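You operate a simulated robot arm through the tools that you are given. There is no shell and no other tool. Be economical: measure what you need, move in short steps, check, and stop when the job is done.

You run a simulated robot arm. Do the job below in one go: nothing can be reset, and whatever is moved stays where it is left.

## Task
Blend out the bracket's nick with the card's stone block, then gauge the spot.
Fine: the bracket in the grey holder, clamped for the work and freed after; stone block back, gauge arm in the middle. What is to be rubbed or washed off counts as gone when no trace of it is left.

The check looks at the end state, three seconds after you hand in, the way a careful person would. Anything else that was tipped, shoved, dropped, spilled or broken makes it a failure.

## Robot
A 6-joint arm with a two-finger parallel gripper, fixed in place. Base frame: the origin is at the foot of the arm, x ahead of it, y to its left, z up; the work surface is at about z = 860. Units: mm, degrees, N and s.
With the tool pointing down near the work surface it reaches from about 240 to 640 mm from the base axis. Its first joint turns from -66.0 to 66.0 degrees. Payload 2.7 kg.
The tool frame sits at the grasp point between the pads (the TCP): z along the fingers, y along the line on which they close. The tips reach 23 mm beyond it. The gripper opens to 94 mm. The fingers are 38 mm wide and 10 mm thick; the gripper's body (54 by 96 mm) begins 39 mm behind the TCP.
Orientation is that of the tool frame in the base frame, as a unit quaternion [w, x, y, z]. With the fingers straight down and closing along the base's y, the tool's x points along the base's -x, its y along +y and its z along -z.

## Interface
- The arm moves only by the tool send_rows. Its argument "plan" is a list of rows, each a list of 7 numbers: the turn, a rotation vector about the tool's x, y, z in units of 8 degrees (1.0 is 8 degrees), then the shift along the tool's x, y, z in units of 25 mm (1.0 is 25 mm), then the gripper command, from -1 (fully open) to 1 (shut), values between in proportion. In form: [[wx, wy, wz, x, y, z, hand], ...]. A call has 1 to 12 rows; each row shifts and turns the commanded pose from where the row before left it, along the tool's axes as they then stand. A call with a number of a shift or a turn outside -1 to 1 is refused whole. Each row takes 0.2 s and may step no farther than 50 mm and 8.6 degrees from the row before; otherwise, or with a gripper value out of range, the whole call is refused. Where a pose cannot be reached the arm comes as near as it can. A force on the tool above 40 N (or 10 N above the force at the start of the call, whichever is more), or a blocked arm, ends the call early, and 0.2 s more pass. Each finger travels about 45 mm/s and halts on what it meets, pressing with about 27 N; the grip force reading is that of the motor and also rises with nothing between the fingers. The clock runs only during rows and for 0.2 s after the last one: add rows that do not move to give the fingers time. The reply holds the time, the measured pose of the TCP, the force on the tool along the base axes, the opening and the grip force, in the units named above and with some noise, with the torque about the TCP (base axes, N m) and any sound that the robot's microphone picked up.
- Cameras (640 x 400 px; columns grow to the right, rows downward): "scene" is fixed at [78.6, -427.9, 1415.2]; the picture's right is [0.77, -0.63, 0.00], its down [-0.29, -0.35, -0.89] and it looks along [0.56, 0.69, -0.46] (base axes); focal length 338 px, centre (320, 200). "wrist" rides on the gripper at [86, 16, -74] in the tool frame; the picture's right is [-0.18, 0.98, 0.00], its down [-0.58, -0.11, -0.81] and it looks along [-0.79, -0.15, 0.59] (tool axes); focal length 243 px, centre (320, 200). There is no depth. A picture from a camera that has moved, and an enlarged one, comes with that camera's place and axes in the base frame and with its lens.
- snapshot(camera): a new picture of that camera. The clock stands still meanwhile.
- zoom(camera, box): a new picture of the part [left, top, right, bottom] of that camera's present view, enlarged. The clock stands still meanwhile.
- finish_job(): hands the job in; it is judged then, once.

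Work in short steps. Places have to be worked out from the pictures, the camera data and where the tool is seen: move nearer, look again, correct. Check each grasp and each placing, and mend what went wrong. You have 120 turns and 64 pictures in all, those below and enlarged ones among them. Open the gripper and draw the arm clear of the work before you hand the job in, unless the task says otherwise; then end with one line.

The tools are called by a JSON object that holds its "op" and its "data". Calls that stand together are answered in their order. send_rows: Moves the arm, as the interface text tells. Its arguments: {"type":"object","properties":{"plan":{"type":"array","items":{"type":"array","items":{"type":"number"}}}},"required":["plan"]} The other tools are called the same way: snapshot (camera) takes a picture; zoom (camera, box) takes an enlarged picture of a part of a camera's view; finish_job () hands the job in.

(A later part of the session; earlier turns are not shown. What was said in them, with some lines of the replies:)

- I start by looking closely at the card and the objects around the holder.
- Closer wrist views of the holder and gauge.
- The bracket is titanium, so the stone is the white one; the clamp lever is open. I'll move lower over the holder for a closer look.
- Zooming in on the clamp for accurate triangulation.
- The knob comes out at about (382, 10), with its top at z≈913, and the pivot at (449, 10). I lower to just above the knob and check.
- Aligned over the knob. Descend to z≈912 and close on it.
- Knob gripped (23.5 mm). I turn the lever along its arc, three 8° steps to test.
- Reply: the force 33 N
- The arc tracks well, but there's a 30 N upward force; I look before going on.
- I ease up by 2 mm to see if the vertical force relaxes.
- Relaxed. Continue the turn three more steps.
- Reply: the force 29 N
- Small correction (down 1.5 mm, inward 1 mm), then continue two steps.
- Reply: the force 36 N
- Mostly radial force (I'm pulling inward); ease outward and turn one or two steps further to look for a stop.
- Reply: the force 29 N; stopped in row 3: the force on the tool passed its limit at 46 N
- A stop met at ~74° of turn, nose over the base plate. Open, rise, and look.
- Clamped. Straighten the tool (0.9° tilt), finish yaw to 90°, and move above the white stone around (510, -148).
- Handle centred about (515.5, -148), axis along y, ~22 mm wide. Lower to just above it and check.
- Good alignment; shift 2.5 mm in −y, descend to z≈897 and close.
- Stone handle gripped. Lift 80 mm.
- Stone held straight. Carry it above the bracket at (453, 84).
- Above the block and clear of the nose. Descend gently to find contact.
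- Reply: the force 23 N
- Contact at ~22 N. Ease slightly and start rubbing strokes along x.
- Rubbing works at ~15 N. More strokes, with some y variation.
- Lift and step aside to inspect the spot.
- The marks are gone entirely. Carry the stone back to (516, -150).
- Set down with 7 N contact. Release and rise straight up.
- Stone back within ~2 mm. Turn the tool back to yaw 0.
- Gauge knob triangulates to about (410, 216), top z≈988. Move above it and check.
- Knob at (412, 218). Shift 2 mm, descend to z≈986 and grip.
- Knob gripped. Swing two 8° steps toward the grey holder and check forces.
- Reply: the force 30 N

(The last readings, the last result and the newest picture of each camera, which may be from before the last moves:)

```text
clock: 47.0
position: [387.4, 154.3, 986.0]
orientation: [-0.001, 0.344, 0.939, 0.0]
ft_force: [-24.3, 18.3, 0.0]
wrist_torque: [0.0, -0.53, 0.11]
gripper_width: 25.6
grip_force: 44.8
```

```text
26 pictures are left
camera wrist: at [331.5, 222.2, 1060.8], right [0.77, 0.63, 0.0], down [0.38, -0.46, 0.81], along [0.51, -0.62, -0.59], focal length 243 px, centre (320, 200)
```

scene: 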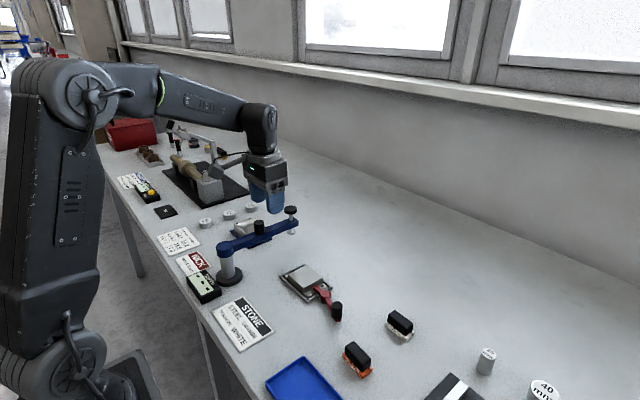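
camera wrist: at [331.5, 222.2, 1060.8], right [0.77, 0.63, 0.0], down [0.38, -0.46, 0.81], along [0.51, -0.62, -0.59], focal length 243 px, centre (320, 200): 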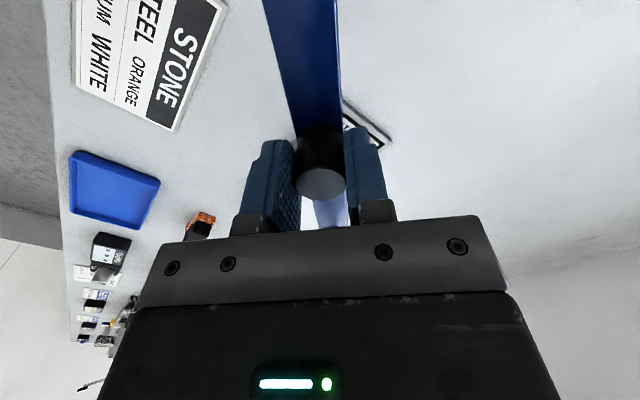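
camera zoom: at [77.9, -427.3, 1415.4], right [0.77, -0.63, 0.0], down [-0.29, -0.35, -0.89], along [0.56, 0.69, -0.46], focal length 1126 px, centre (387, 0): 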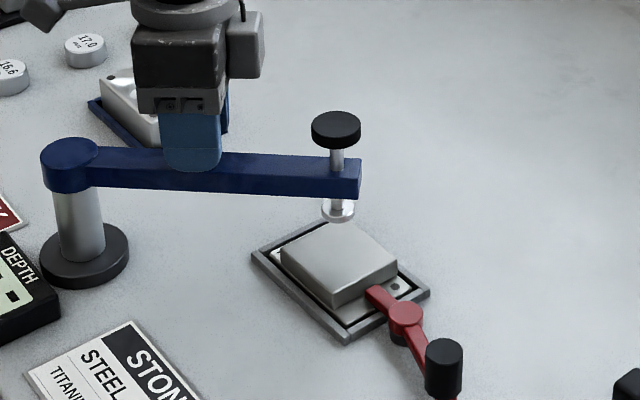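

About 4° more is needed to bring the foot over the nick (453, 82); also relax ~2 mm inward.

{"op": "send_rows", "data": {"plan": [[0, 0, 0, 0.1, 0, 0, 1], [0, 0, 0.5, 0.01, -0.27, 0, 1], [0, 0, 0, 0, 0, 0, 1]]}}

{"op": "zoom", "data": {"camera": "scene", "box": [270, 220, 350, 300]}}

```text
clock: 47.7
position: [385.4, 154.2, 986.3]
orientation: [0.006, 0.372, 0.928, 0.005]
ft_force: [6.7, 7.9, -5.2]
wrist_torque: [-0.35, 0.48, 0.04]
gripper_width: 25.7
grip_force: 44.8
stopped in row 3: the force on the tool passed its limit at 43 N (the readings are from after the stop); the commanded pose is now the measured one
```

```text
5.00 times, centred on (310, 260) of scene
camera zoom: at [78.8, -427.6, 1415.3], right [0.77, -0.63, 0.0], down [-0.29, -0.35, -0.89], along [0.56, 0.69, -0.46], focal length 1689 px, centre (370, -100)
```

zoom: 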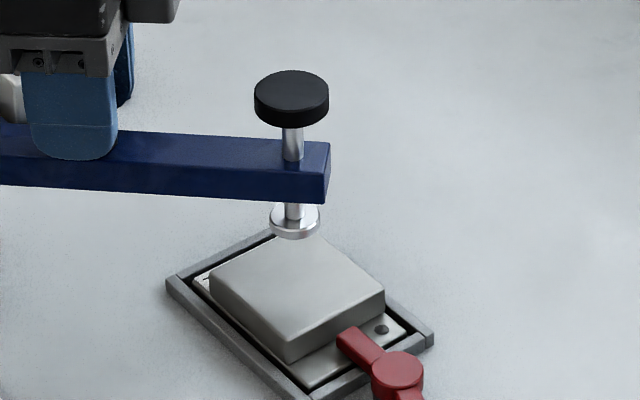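

The arm reached its stop with the foot over the spot (~(455, 92)). Release the knob, rise, and move over the plunger button, fingers closing.

{"op": "send_rows", "data": {"plan": [[0, 0, 0, 0, 0, 0, -0.2], [0, 0, 0, 0, 0, 0, -0.2], [0.1, 0.053, 0, 0, 0, -1, -0.2], [0, 0, 0, 0, 0, -1, -0.2], [0, 0, 0, -0.93, 0.034, 0, 1], [0, 0, 0, -0.93, 0.034, 0, 1], [0, 0, 0, -0.93, 0.034, 0, 1], [0, 0, 0, -0.93, 0.034, 0, 1], [0, 0, 0, 0, 0, 0, 1]]}}

{"op": "snapshot", "data": {"camera": "wrist"}}

{"op": "zoom", "data": {"camera": "scene", "box": [250, 190, 370, 300]}}

```text
clock: 49.7
position: [454.1, 90.7, 1036.8]
orientation: [-0.001, 0.373, 0.928, -0.001]
ft_force: [0.8, -0.6, -0.5]
wrist_torque: [0.03, 0.04, 0.0]
gripper_width: 0.0
grip_force: 26.8
```

```text
24 pictures are left
camera wrist: at [402.3, 161.8, 1112.1], right [0.81, 0.58, 0.0], down [0.35, -0.48, 0.81], along [0.47, -0.66, -0.59], focal length 243 px, centre (320, 200)
```

wrist: 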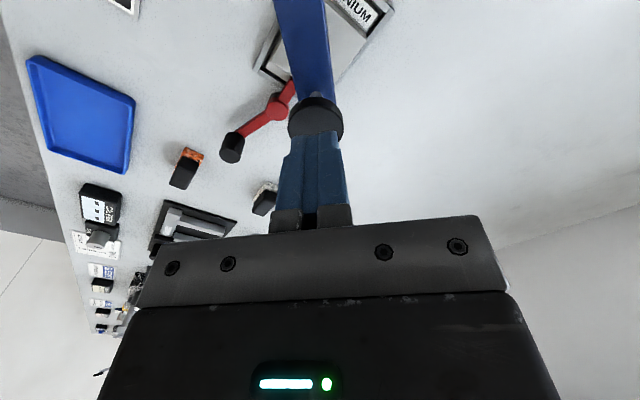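

```text
3.64 times, centred on (310, 245) of scene
camera zoom: at [78.6, -427.9, 1415.2], right [0.77, -0.63, 0.0], down [-0.29, -0.35, -0.89], along [0.56, 0.69, -0.46], focal length 1229 px, centre (356, 36)
```

zoom: 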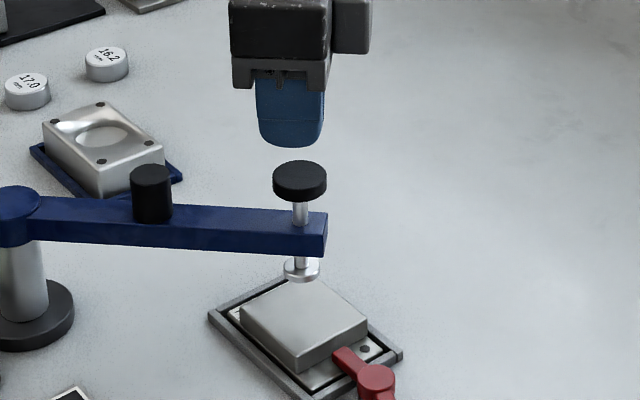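

Fingers over the button. Descend to contact and press in small steps.

{"op": "send_rows", "data": {"plan": [[0, 0, 0, 0.06, 0, 0.4, 1], [0, 0, 0, 0, 0, 0.4, 1], [0, 0, 0, 0, 0, 0.16, 1], [0, 0, 0, 0, 0, 0.16, 1], [0, 0, 0, 0, 0, 0, 1]]}}

```text
clock: 50.9
position: [455.2, 92.5, 1008.0]
orientation: [-0.002, 0.372, 0.928, -0.001]
ft_force: [-0.3, 0.9, 0.8]
wrist_torque: [0.02, -0.02, 0.07]
gripper_width: 0.0
grip_force: 27.6
```

{"op": "send_rows", "data": {"plan": [[0, 0, 0, 0, 0, 0.16, 1], [0, 0, 0, 0, 0, 0.16, 1], [0, 0, 0, 0, 0, 0, 1]]}}

{"op": "zoom", "data": {"camera": "scene", "box": [250, 190, 370, 300]}}

```text
clock: 51.7
position: [453.2, 93.8, 998.5]
orientation: [-0.001, 0.372, 0.928, -0.001]
ft_force: [0.9, 0.5, 2.4]
wrist_torque: [-0.04, -0.06, 0.03]
gripper_width: 0.0
grip_force: 26.4
```

```text
3.64 times, centred on (310, 245) of scene
camera zoom: at [78.5, -427.9, 1415.2], right [0.77, -0.63, 0.0], down [-0.29, -0.35, -0.89], along [0.56, 0.69, -0.46], focal length 1229 px, centre (356, 36)
```

zoom: 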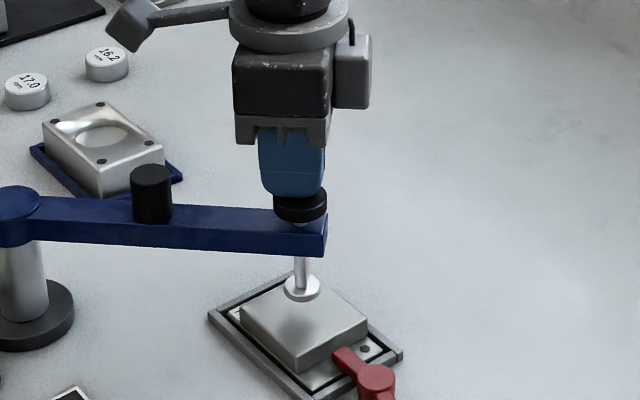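

Spring-loaded plunger is moving down. Continue pressing.

{"op": "send_rows", "data": {"plan": [[0, 0, 0, 0, 0, 0.12, 1], [0, 0, 0, 0, 0, 0.12, 1], [0, 0, 0, 0, 0, 0, 1]]}}

```text
clock: 52.5
position: [453.7, 91.7, 993.8]
orientation: [-0.001, 0.373, 0.928, 0.0]
ft_force: [1.3, 0.2, 2.9]
wrist_torque: [-0.05, -0.11, 0.04]
gripper_width: 0.0
grip_force: 26.7
```

{"op": "send_rows", "data": {"plan": [[0, 0, 0, 0, 0, 0.12, 1], [0, 0, 0, 0, 0, 0.08, 1], [0, 0, 0, 0, 0, 0, 1]]}}

{"op": "zoom", "data": {"camera": "scene", "box": [170, 210, 350, 320]}}

```text
clock: 53.3
position: [454.8, 93.0, 988.0]
orientation: [-0.001, 0.372, 0.928, -0.001]
ft_force: [2.2, -1.5, 3.1]
wrist_torque: [-0.07, -0.1, -0.02]
gripper_width: 0.1
grip_force: 27.5
```

```text
3.56 times, centred on (260, 265) of scene
camera zoom: at [78.5, -427.9, 1415.2], right [0.77, -0.63, 0.0], down [-0.29, -0.35, -0.89], along [0.56, 0.69, -0.46], focal length 1201 px, centre (533, -31)
```

zoom: 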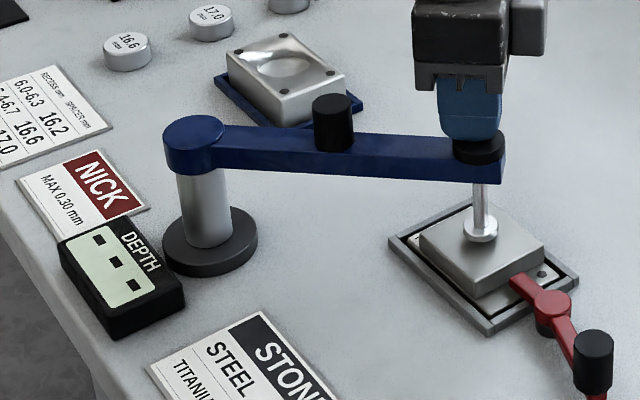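

{"op": "send_rows", "data": {"plan": [[0, 0, 0, 0, 0, 0.08, 1], [0, 0, 0, 0, 0, 0.04, 1], [0, 0, 0, 0, 0, 0, 1]]}}

```text
clock: 54.1
position: [453.6, 92.7, 984.3]
orientation: [-0.001, 0.372, 0.928, -0.001]
ft_force: [0.9, -0.6, 4.1]
wrist_torque: [-0.06, -0.12, 0.02]
gripper_width: 0.0
grip_force: 27.4
```

{"op": "send_rows", "data": {"plan": [[0, 0, 0, 0, 0, 0.06, 1], [0, 0, 0, 0, 0, 0.04, 1], [0, 0, 0, 0, 0, 0, 1], [0, 0, 0, 0, 0, 0, 1]]}}

{"op": "zoom", "data": {"camera": "scene", "box": [170, 210, 350, 320]}}

```text
clock: 55.1
position: [452.5, 92.1, 983.4]
orientation: [-0.001, 0.373, 0.928, -0.001]
ft_force: [2.1, -1.0, 4.5]
wrist_torque: [-0.06, -0.1, 0.0]
gripper_width: 0.0
grip_force: 27.2
```

```text
3.56 times, centred on (260, 265) of scene
camera zoom: at [78.6, -427.9, 1415.2], right [0.77, -0.63, 0.0], down [-0.29, -0.35, -0.89], along [0.56, 0.69, -0.46], focal length 1201 px, centre (533, -31)
```

zoom: 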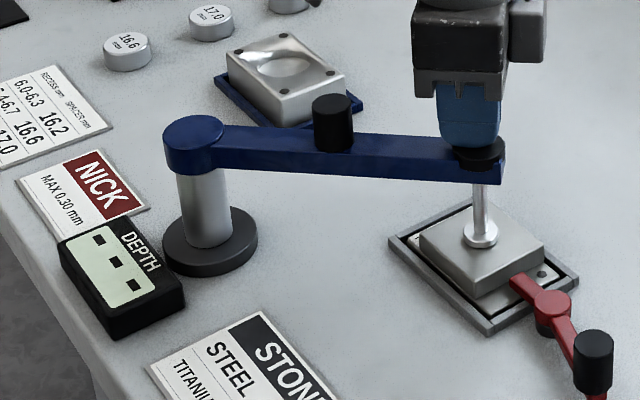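

{"op": "send_rows", "data": {"plan": [[0, 0, 0, 0, 0, 0.06, 1], [0, 0, 0, 0, 0, 0.06, 1], [0, 0, 0, 0, 0, 0, 1]]}}

```text
clock: 55.9
position: [453.4, 93.2, 982.6]
orientation: [0.001, 0.372, 0.928, 0.001]
ft_force: [-13.6, 0.5, 35.0]
wrist_torque: [-0.06, 0.24, 0.02]
gripper_width: 0.0
grip_force: 27.5
```

Firm contact (35 N). Ease a little, hold, and read the gauge.

{"op": "send_rows", "data": {"plan": [[0, 0, 0, 0, 0, -0.04, 1], [0, 0, 0, 0, 0, 0, 1], [0, 0, 0, 0, 0, 0, 1], [0, 0, 0, 0, 0, 0, 1], [0, 0, 0, 0, 0, 0, 1]]}}

{"op": "zoom", "data": {"camera": "scene", "box": [170, 250, 240, 310]}}

{"op": "zoom", "data": {"camera": "scene", "box": [270, 230, 350, 300]}}

```text
clock: 57.1
position: [452.8, 93.6, 983.8]
orientation: [0.0, 0.371, 0.928, 0.0]
ft_force: [-9.6, 5.2, 26.8]
wrist_torque: [0.06, 0.08, 0.07]
gripper_width: 0.0
grip_force: 26.9
```

```text
6.67 times, centred on (205, 280) of scene
camera zoom: at [77.9, -427.8, 1415.3], right [0.77, -0.63, 0.0], down [-0.29, -0.35, -0.89], along [0.56, 0.69, -0.46], focal length 2253 px, centre (1087, -333)
```

zoom: 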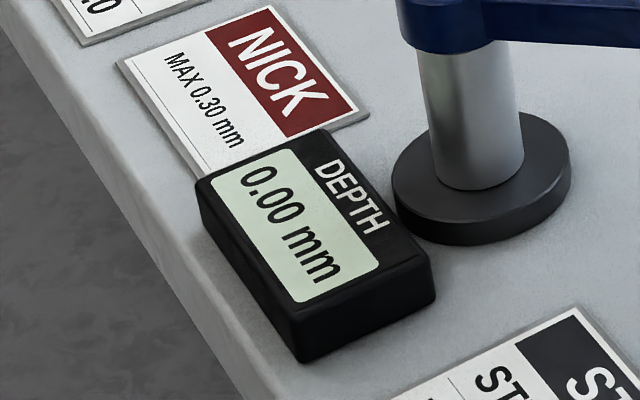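

```text
5.71 times, centred on (310, 265) of scene
camera zoom: at [77.9, -427.8, 1415.3], right [0.77, -0.63, 0.0], down [-0.29, -0.35, -0.89], along [0.56, 0.69, -0.46], focal length 1931 px, centre (377, -171)
```

zoom: 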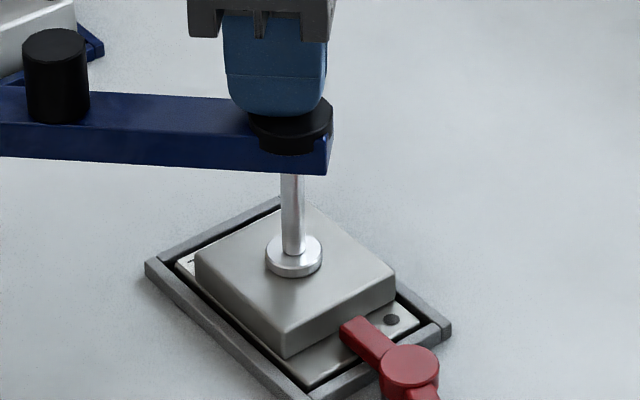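

Gauge reads 0.00 mm (limit 0.30). Rise, return above the knob and open.

{"op": "send_rows", "data": {"plan": [[0, 0, 0, 0, 0, -0.4, 1], [0, 0, 0, 0, 0, -0.6, 1], [0, 0, 0, 0, 0, -0.6, 1], [0, 0, 0, 0, 0, -0.6, 1], [0, 0, 0, 0.93, -0.034, 0, 1], [0, 0, 0, 0.93, -0.034, 0, -0.2], [0, 0, 0, 0.93, -0.034, 0, -0.2], [0, 0, 0, 0.87, -0.034, 0, -0.2], [0, 0, 0, 0, 0, 0, -0.2], [0, 0, 0, 0, 0, 0, -0.2]]}}

{"op": "snapshot", "data": {"camera": "wrist"}}

```text
clock: 59.3
position: [384.8, 153.4, 1034.9]
orientation: [-0.001, 0.373, 0.928, 0.0]
ft_force: [-0.8, -0.1, 0.2]
wrist_torque: [-0.02, -0.02, -0.01]
gripper_width: 56.4
grip_force: 0.0
```

```text
17 pictures are left
camera wrist: at [332.7, 223.6, 1110.3], right [0.81, 0.58, 0.0], down [0.35, -0.48, 0.81], along [0.47, -0.66, -0.59], focal length 243 px, centre (320, 200)
```

wrist: 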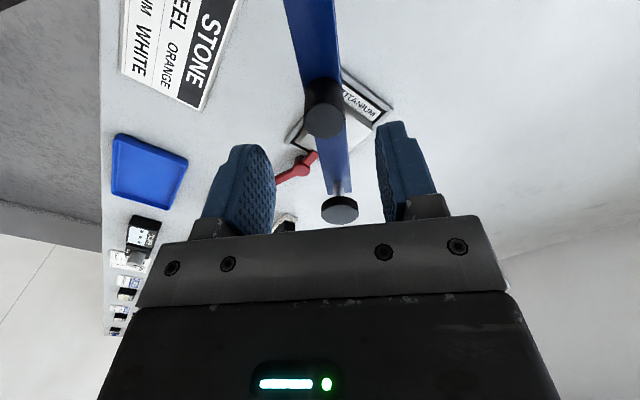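

Knob still between the fingers. Descend and grip.

{"op": "send_rows", "data": {"plan": [[0, 0, 0, 0, 0, 0.98, -0.2], [0, 0, 0, 0, 0, 0.98, -0.2], [0, 0, 0, 0, 0, 0, 1], [0, 0, 0, 0, 0, 0, 1], [0, 0, 0, 0, 0, 0, 1], [0, 0, 0, 0, 0, 0, 1]]}}

```text
clock: 60.7
position: [386.9, 152.9, 985.5]
orientation: [0.0, 0.372, 0.928, 0.001]
ft_force: [17.0, 16.1, -10.5]
wrist_torque: [-0.21, -0.04, 0.02]
gripper_width: 25.5
grip_force: 44.6
```

Swing back toward the middle, 3 steps first.

{"op": "send_rows", "data": {"plan": [[0, 0, -1, 0.036, 0.507, 0, 1], [0, 0, -1, 0.036, 0.507, 0, 1], [0, 0, -1, 0.036, 0.507, 0, 1], [0, 0, 0, 0, 0, 0, 1]]}}

```text
clock: 61.7
position: [406.8, 183.5, 987.6]
orientation: [-0.002, 0.171, 0.985, -0.002]
ft_force: [19.1, -12.4, -23.5]
wrist_torque: [0.28, -0.06, 0.33]
gripper_width: 25.5
grip_force: 44.9
```

{"op": "send_rows", "data": {"plan": [[0, 0, 0, -0.04, 0, 0.06, 1], [0, 0, -1, 0.036, 0.507, 0, 1], [0, 0, -1, 0.036, 0.507, 0, 1], [0, 0, 0, 0, 0, 0, 1]]}}

```text
clock: 62.7
position: [413.1, 211.1, 987.1]
orientation: [0.001, 0.031, 1.0, 0.0]
ft_force: [21.4, -1.4, -5.4]
wrist_torque: [-0.61, 0.03, 0.0]
gripper_width: 25.7
grip_force: 45.0
```

{"op": "send_rows", "data": {"plan": [[0, 0, -0.44, -0.03, 0.285, 0.02, 1], [0, 0, 0, 0, 0, 0, 1], [0, 0, 0, 0, 0, 0, 1]]}}

{"op": "zoom", "data": {"camera": "scene", "box": [210, 200, 350, 320]}}

```text
clock: 63.5
position: [414.3, 216.8, 987.4]
orientation: [0.001, 0.0, 1.0, 0.0]
ft_force: [14.6, -2.2, 7.4]
wrist_torque: [-0.48, -0.77, 0.32]
gripper_width: 25.4
grip_force: 44.8
```

```text
3.33 times, centred on (280, 260) of scene
camera zoom: at [78.8, -427.9, 1415.2], right [0.77, -0.63, 0.0], down [-0.29, -0.35, -0.89], along [0.56, 0.69, -0.46], focal length 1126 px, centre (453, 0)
```

zoom: 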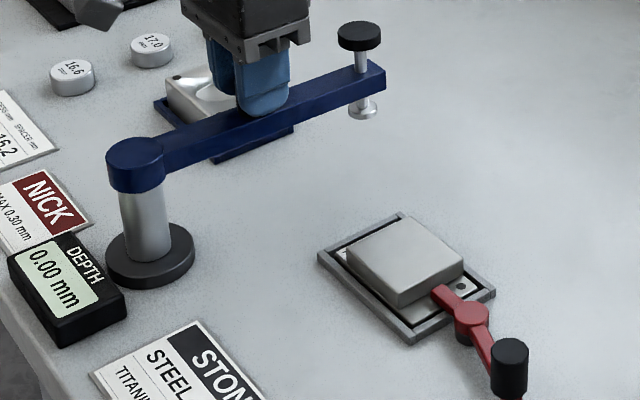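

About 1° short of the original; nudge 2 mm more.

{"op": "send_rows", "data": {"plan": [[0, 0, -0.1, -0.03, 0.085, 0, 1], [0, 0, 0, 0, 0, 0, 1], [0, 0, 0, 0, 0, 0, 1]]}}

{"op": "zoom", "data": {"camera": "scene", "box": [210, 200, 350, 320]}}

```text
clock: 64.3
position: [414.3, 218.0, 986.4]
orientation: [0.0, -0.005, 1.0, 0.001]
ft_force: [4.1, -2.7, 24.0]
wrist_torque: [-0.49, 0.04, 0.37]
gripper_width: 25.5
grip_force: 45.9
```

```text
3.33 times, centred on (280, 260) of scene
camera zoom: at [78.4, -428.1, 1415.1], right [0.77, -0.63, 0.0], down [-0.29, -0.35, -0.89], along [0.56, 0.69, -0.46], focal length 1126 px, centre (453, 0)
```

zoom: 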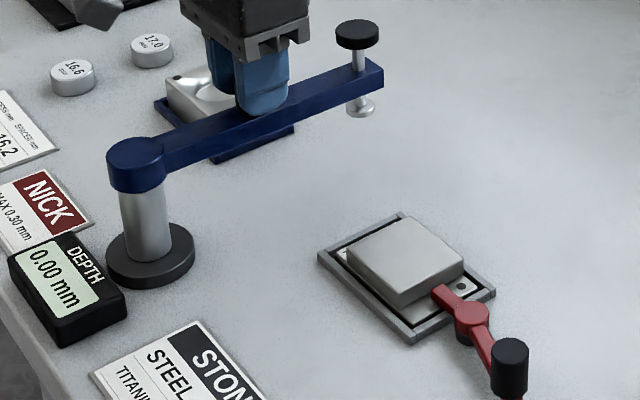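

Gauge arm back in the middle. Release and rise.

{"op": "send_rows", "data": {"plan": [[0, 0, 0, 0, 0, 0, -0.2], [0, 0, 0, 0, 0, 0, -0.2], [0, 0, 0, 0, 0, -0.9, -0.2], [0, 0, 0, 0, 0, -0.9, -0.2], [0, 0, 0, 0, 0, -0.9, -0.2]]}}

{"op": "send_rows", "data": {"plan": [[0, 0, 0, -0.065, -1, 0, -0.2], [0, 0, 0, -0.065, -1, 0, -0.2], [0, 0, 0, -0.065, -1, 0, -0.2], [0, 0, 0, -0.065, -1, 0, -0.2], [0, 0, 0, -0.065, -1, 0, -0.2], [0, 0, 0, -0.065, -1, 0, -0.2], [0, 0, 0, -0.065, -1, 0, -0.2], [0, 0, 0, -0.065, -1, 0, -0.2], [0, 0, 0, -0.065, -1, 0, -0.2], [0, 0, 0, -0.065, -1, 0, -0.2], [0, 0, 0, -0.065, -0.97, 0, -0.2]]}}

{"op": "send_rows", "data": {"plan": [[0, 0, -0.98, 0, 0, 0.2, -0.2], [0, 0, -0.98, 0, 0, 0.2, -0.2], [0, 0, -0.98, 0, 0, 0.2, -0.2], [0, 0, -0.98, 0, 0, 0.2, -0.2], [0, 0, -0.98, 0, 0, 0.2, -0.2], [0, 0, -0.98, 0, 0, 0.2, -0.2], [0, 0, -0.98, 0, 0, 0.2, -0.2], [0, 0, -0.98, 0, 0, 0.2, -0.2], [0, 0, -0.98, 0, 0, 0.2, -0.2], [0, 0, -0.98, 0, 0, 0.2, -0.2]]}}

{"op": "snapshot", "data": {"camera": "wrist"}}

```text
clock: 65.5
position: [412.7, 219.0, 1053.6]
orientation: [-0.001, -0.005, 1.0, 0.001]
ft_force: [0.5, -0.4, -0.3]
wrist_torque: [-0.01, -0.03, 0.03]
gripper_width: 56.3
grip_force: 0.2
```

```text
clock: 67.9
position: [434.9, -54.7, 1053.5]
orientation: [-0.001, -0.005, 1.0, 0.0]
ft_force: [-0.6, 0.2, 0.6]
wrist_torque: [0.03, 0.01, -0.01]
gripper_width: 56.3
grip_force: 0.1
```

```text
clock: 70.1
position: [433.4, -55.1, 1003.7]
orientation: [0.0, -0.637, 0.771, 0.001]
ft_force: [0.8, -0.2, -0.5]
wrist_torque: [-0.04, -0.01, -0.01]
gripper_width: 56.3
grip_force: 0.0
```

```text
14 pictures are left
camera wrist: at [401.6, -138.1, 1078.3], right [-0.93, 0.37, 0.0], down [0.22, 0.55, 0.81], along [0.29, 0.75, -0.59], focal length 243 px, centre (320, 200)
```

wrist: 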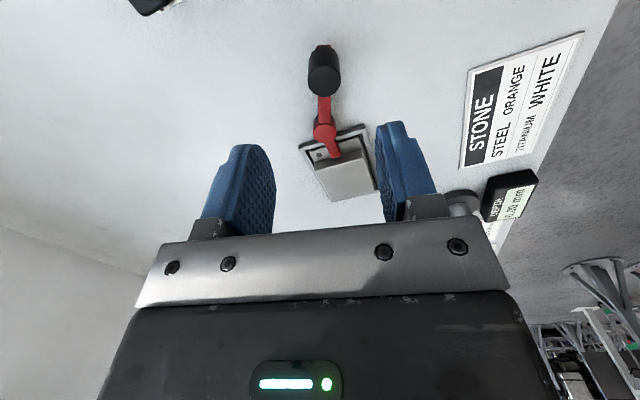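

Knob at about (429, -58). Correct, descend to z≈913 and grip.

{"op": "send_rows", "data": {"plan": [[0, 0, 0, 0.11, 0.13, 0.9, -0.2], [0, 0, 0, 0, 0, 0.9, -0.2], [0, 0, 0, 0, 0, 0.9, -0.2], [0, 0, 0, 0, 0, 0.9, -0.2], [0, 0, 0, 0, 0, 0, 1], [0, 0, 0, 0, 0, 0, 1], [0, 0, 0, 0, 0, 0, 1], [0, 0, 0, 0, 0, 0, 1]]}}

```text
clock: 71.9
position: [430.0, -56.2, 913.1]
orientation: [-0.001, -0.636, 0.772, 0.002]
ft_force: [-0.4, 0.6, -5.2]
wrist_torque: [-0.14, -0.3, 0.04]
gripper_width: 23.6
grip_force: 44.9
```

Turn the lever back open, in steps.

{"op": "send_rows", "data": {"plan": [[0, 0, 1, -0.027, 0.377, 0, 1], [0, 0, 1, -0.027, 0.377, 0, 1], [0, 0, 1, -0.027, 0.377, 0, 1], [0, 0, 0, 0, 0, 0, 1]]}}

```text
clock: 72.9
position: [407.1, -43.5, 913.4]
orientation: [0.003, -0.462, 0.887, -0.001]
ft_force: [4.4, 5.1, -4.9]
wrist_torque: [-0.24, 0.18, 0.0]
gripper_width: 23.6
grip_force: 45.3
stopped in row 4: the force on the tool passed its limit at 40 N (the readings are from after the stop); the commanded pose is now the measured one
```

A transient; lever did move 22°. Continue.

{"op": "send_rows", "data": {"plan": [[0, 0, 1, -0.027, 0.377, 0, 1], [0, 0, 1, -0.027, 0.377, 0, 1], [0, 0, 0, 0, 0, 0, 1]]}}

```text
clock: 73.7
position: [393.4, -29.0, 913.0]
orientation: [0.004, -0.333, 0.943, -0.001]
ft_force: [21.0, 17.6, -16.7]
wrist_torque: [0.24, 0.28, 0.17]
gripper_width: 23.5
grip_force: 45.1
```

{"op": "send_rows", "data": {"plan": [[0, 0, 0, -0.06, 0, 0.03, 1], [0, 0, 1, -0.035, 0.377, 0, 1], [0, 0, 1, -0.035, 0.377, 0, 1], [0, 0, 0, 0, 0, 0, 1]]}}

```text
clock: 74.7
position: [384.7, -14.1, 914.0]
orientation: [0.005, -0.198, 0.98, 0.0]
ft_force: [17.1, 6.3, 4.7]
wrist_torque: [-0.01, 0.85, -0.02]
gripper_width: 23.6
grip_force: 44.6
```

{"op": "send_rows", "data": {"plan": [[0, 0, 0, -0.05, 0, 0, 1], [0, 0, 1, -0.035, 0.377, 0, 1], [0, 0, 1, -0.035, 0.377, 0, 1], [0, 0, 0, 0, 0, 0, 1]]}}

```text
clock: 75.7
position: [382.1, 4.0, 914.4]
orientation: [0.003, -0.061, 0.998, 0.001]
ft_force: [-0.1, 4.4, 32.1]
wrist_torque: [-0.44, 0.39, 0.18]
gripper_width: 23.6
grip_force: 44.6
```

{"op": "send_rows", "data": {"plan": [[0, 0, 0, 0, 0, -0.05, 1], [0, 0, 0.65, -0.02, 0.25, 0, 1], [0, 0, 0, 0, 0, 0, 1]]}}

{"op": "zoom", "data": {"camera": "wrist", "box": [240, 60, 540, 250]}}

```text
clock: 76.5
position: [381.2, 10.4, 913.1]
orientation: [0.003, -0.014, 1.0, 0.001]
ft_force: [3.7, -0.3, 7.4]
wrist_torque: [-0.45, -1.03, 0.21]
gripper_width: 23.6
grip_force: 45.1
```

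```text
2.11 times, centred on (390, 155) of wrist
camera zoom: at [293.7, 23.2, 988.1], right [0.16, 0.99, 0.0], down [0.58, -0.09, 0.81], along [0.8, -0.13, -0.59], focal length 511 px, centre (173, 295)
```

zoom: 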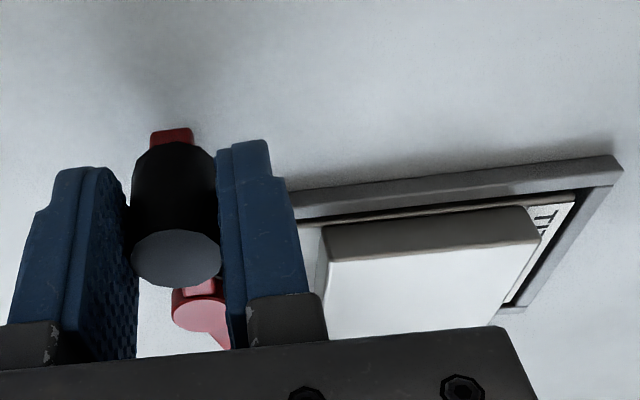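

Lever is back at its starting position. Open, rise clear, and view everything.

{"op": "send_rows", "data": {"plan": [[0, 0, 0, 0, 0, 0, -0.2], [0, 0, 0, 0, 0, 0, -0.2], [0, 0, 0, 0, 0, -0.9, -0.2], [0, 0, 0, 0, 0, -0.9, -0.2], [0, 0, 0, 0, 0, -0.9, -0.2], [0, 0, 0, 0, 0, -0.9, -0.2], [0, 0, 0, 0.5, -0.5, -0.9, -1], [0, 0, 0, 0.5, -0.5, -0.9, -1], [0, 0, 0, 0.5, -0.5, -0.9, -1], [0, 0, 0, 0.5, -0.5, -0.9, -1], [0, 0, 0, 0, 0, 0, -1]]}}

{"op": "snapshot", "data": {"camera": "scene"}}

{"op": "zoom", "data": {"camera": "scene", "box": [210, 200, 350, 320]}}

{"op": "snapshot", "data": {"camera": "wrist"}}

```text
clock: 78.9
position: [332.4, -40.7, 1092.4]
orientation: [0.002, -0.015, 1.0, 0.001]
ft_force: [-0.4, -0.6, -0.4]
wrist_torque: [0.0, 0.01, 0.0]
gripper_width: 94.0
grip_force: 0.0
```

```text
12 pictures are left
```

scene: 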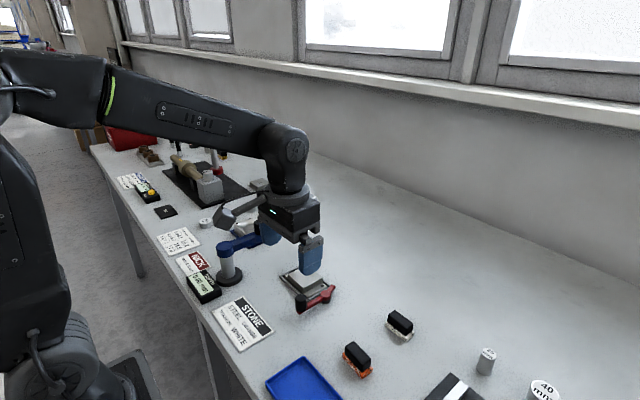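

```text
3.33 times, centred on (280, 260) of scene
camera zoom: at [78.6, -427.9, 1415.2], right [0.77, -0.63, 0.0], down [-0.29, -0.35, -0.89], along [0.56, 0.69, -0.46], focal length 1126 px, centre (453, 0)
```

zoom: 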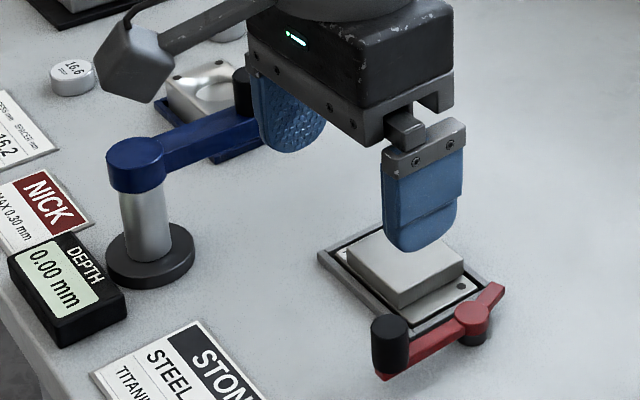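

```text
10 pictures are left
camera wrist: at [244.4, -28.4, 1167.7], right [0.15, 0.99, 0.0], down [0.58, -0.09, 0.81], along [0.8, -0.12, -0.59], focal length 243 px, centre (320, 200)
```

wrist: 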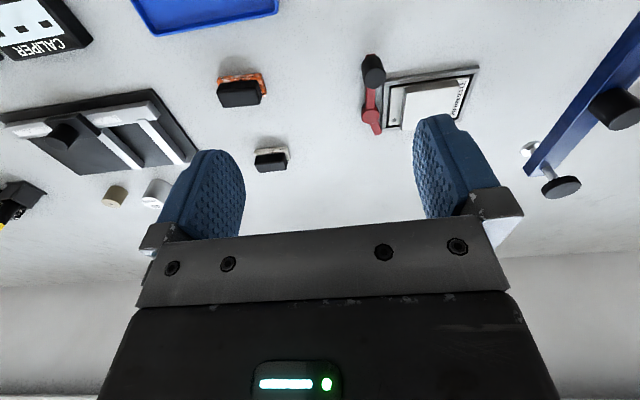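

Everything is as required: the spot is clean, the gauge reads 0.00 mm, the clamp is open, and the stone and gauge arm are back. The arm is clear, so I hand in.

{"op": "finish_job", "data": {}}

```text
The job is handed in.
```

The nick is gone: I blended it out with the white stone (the card's block for titanium) and the spot gauged 0.00 mm against the 0.30 mm limit. The bracket is unclamped in the grey holder, the stone is back within about 2 mm of where it was, and the gauge arm is in the middle.
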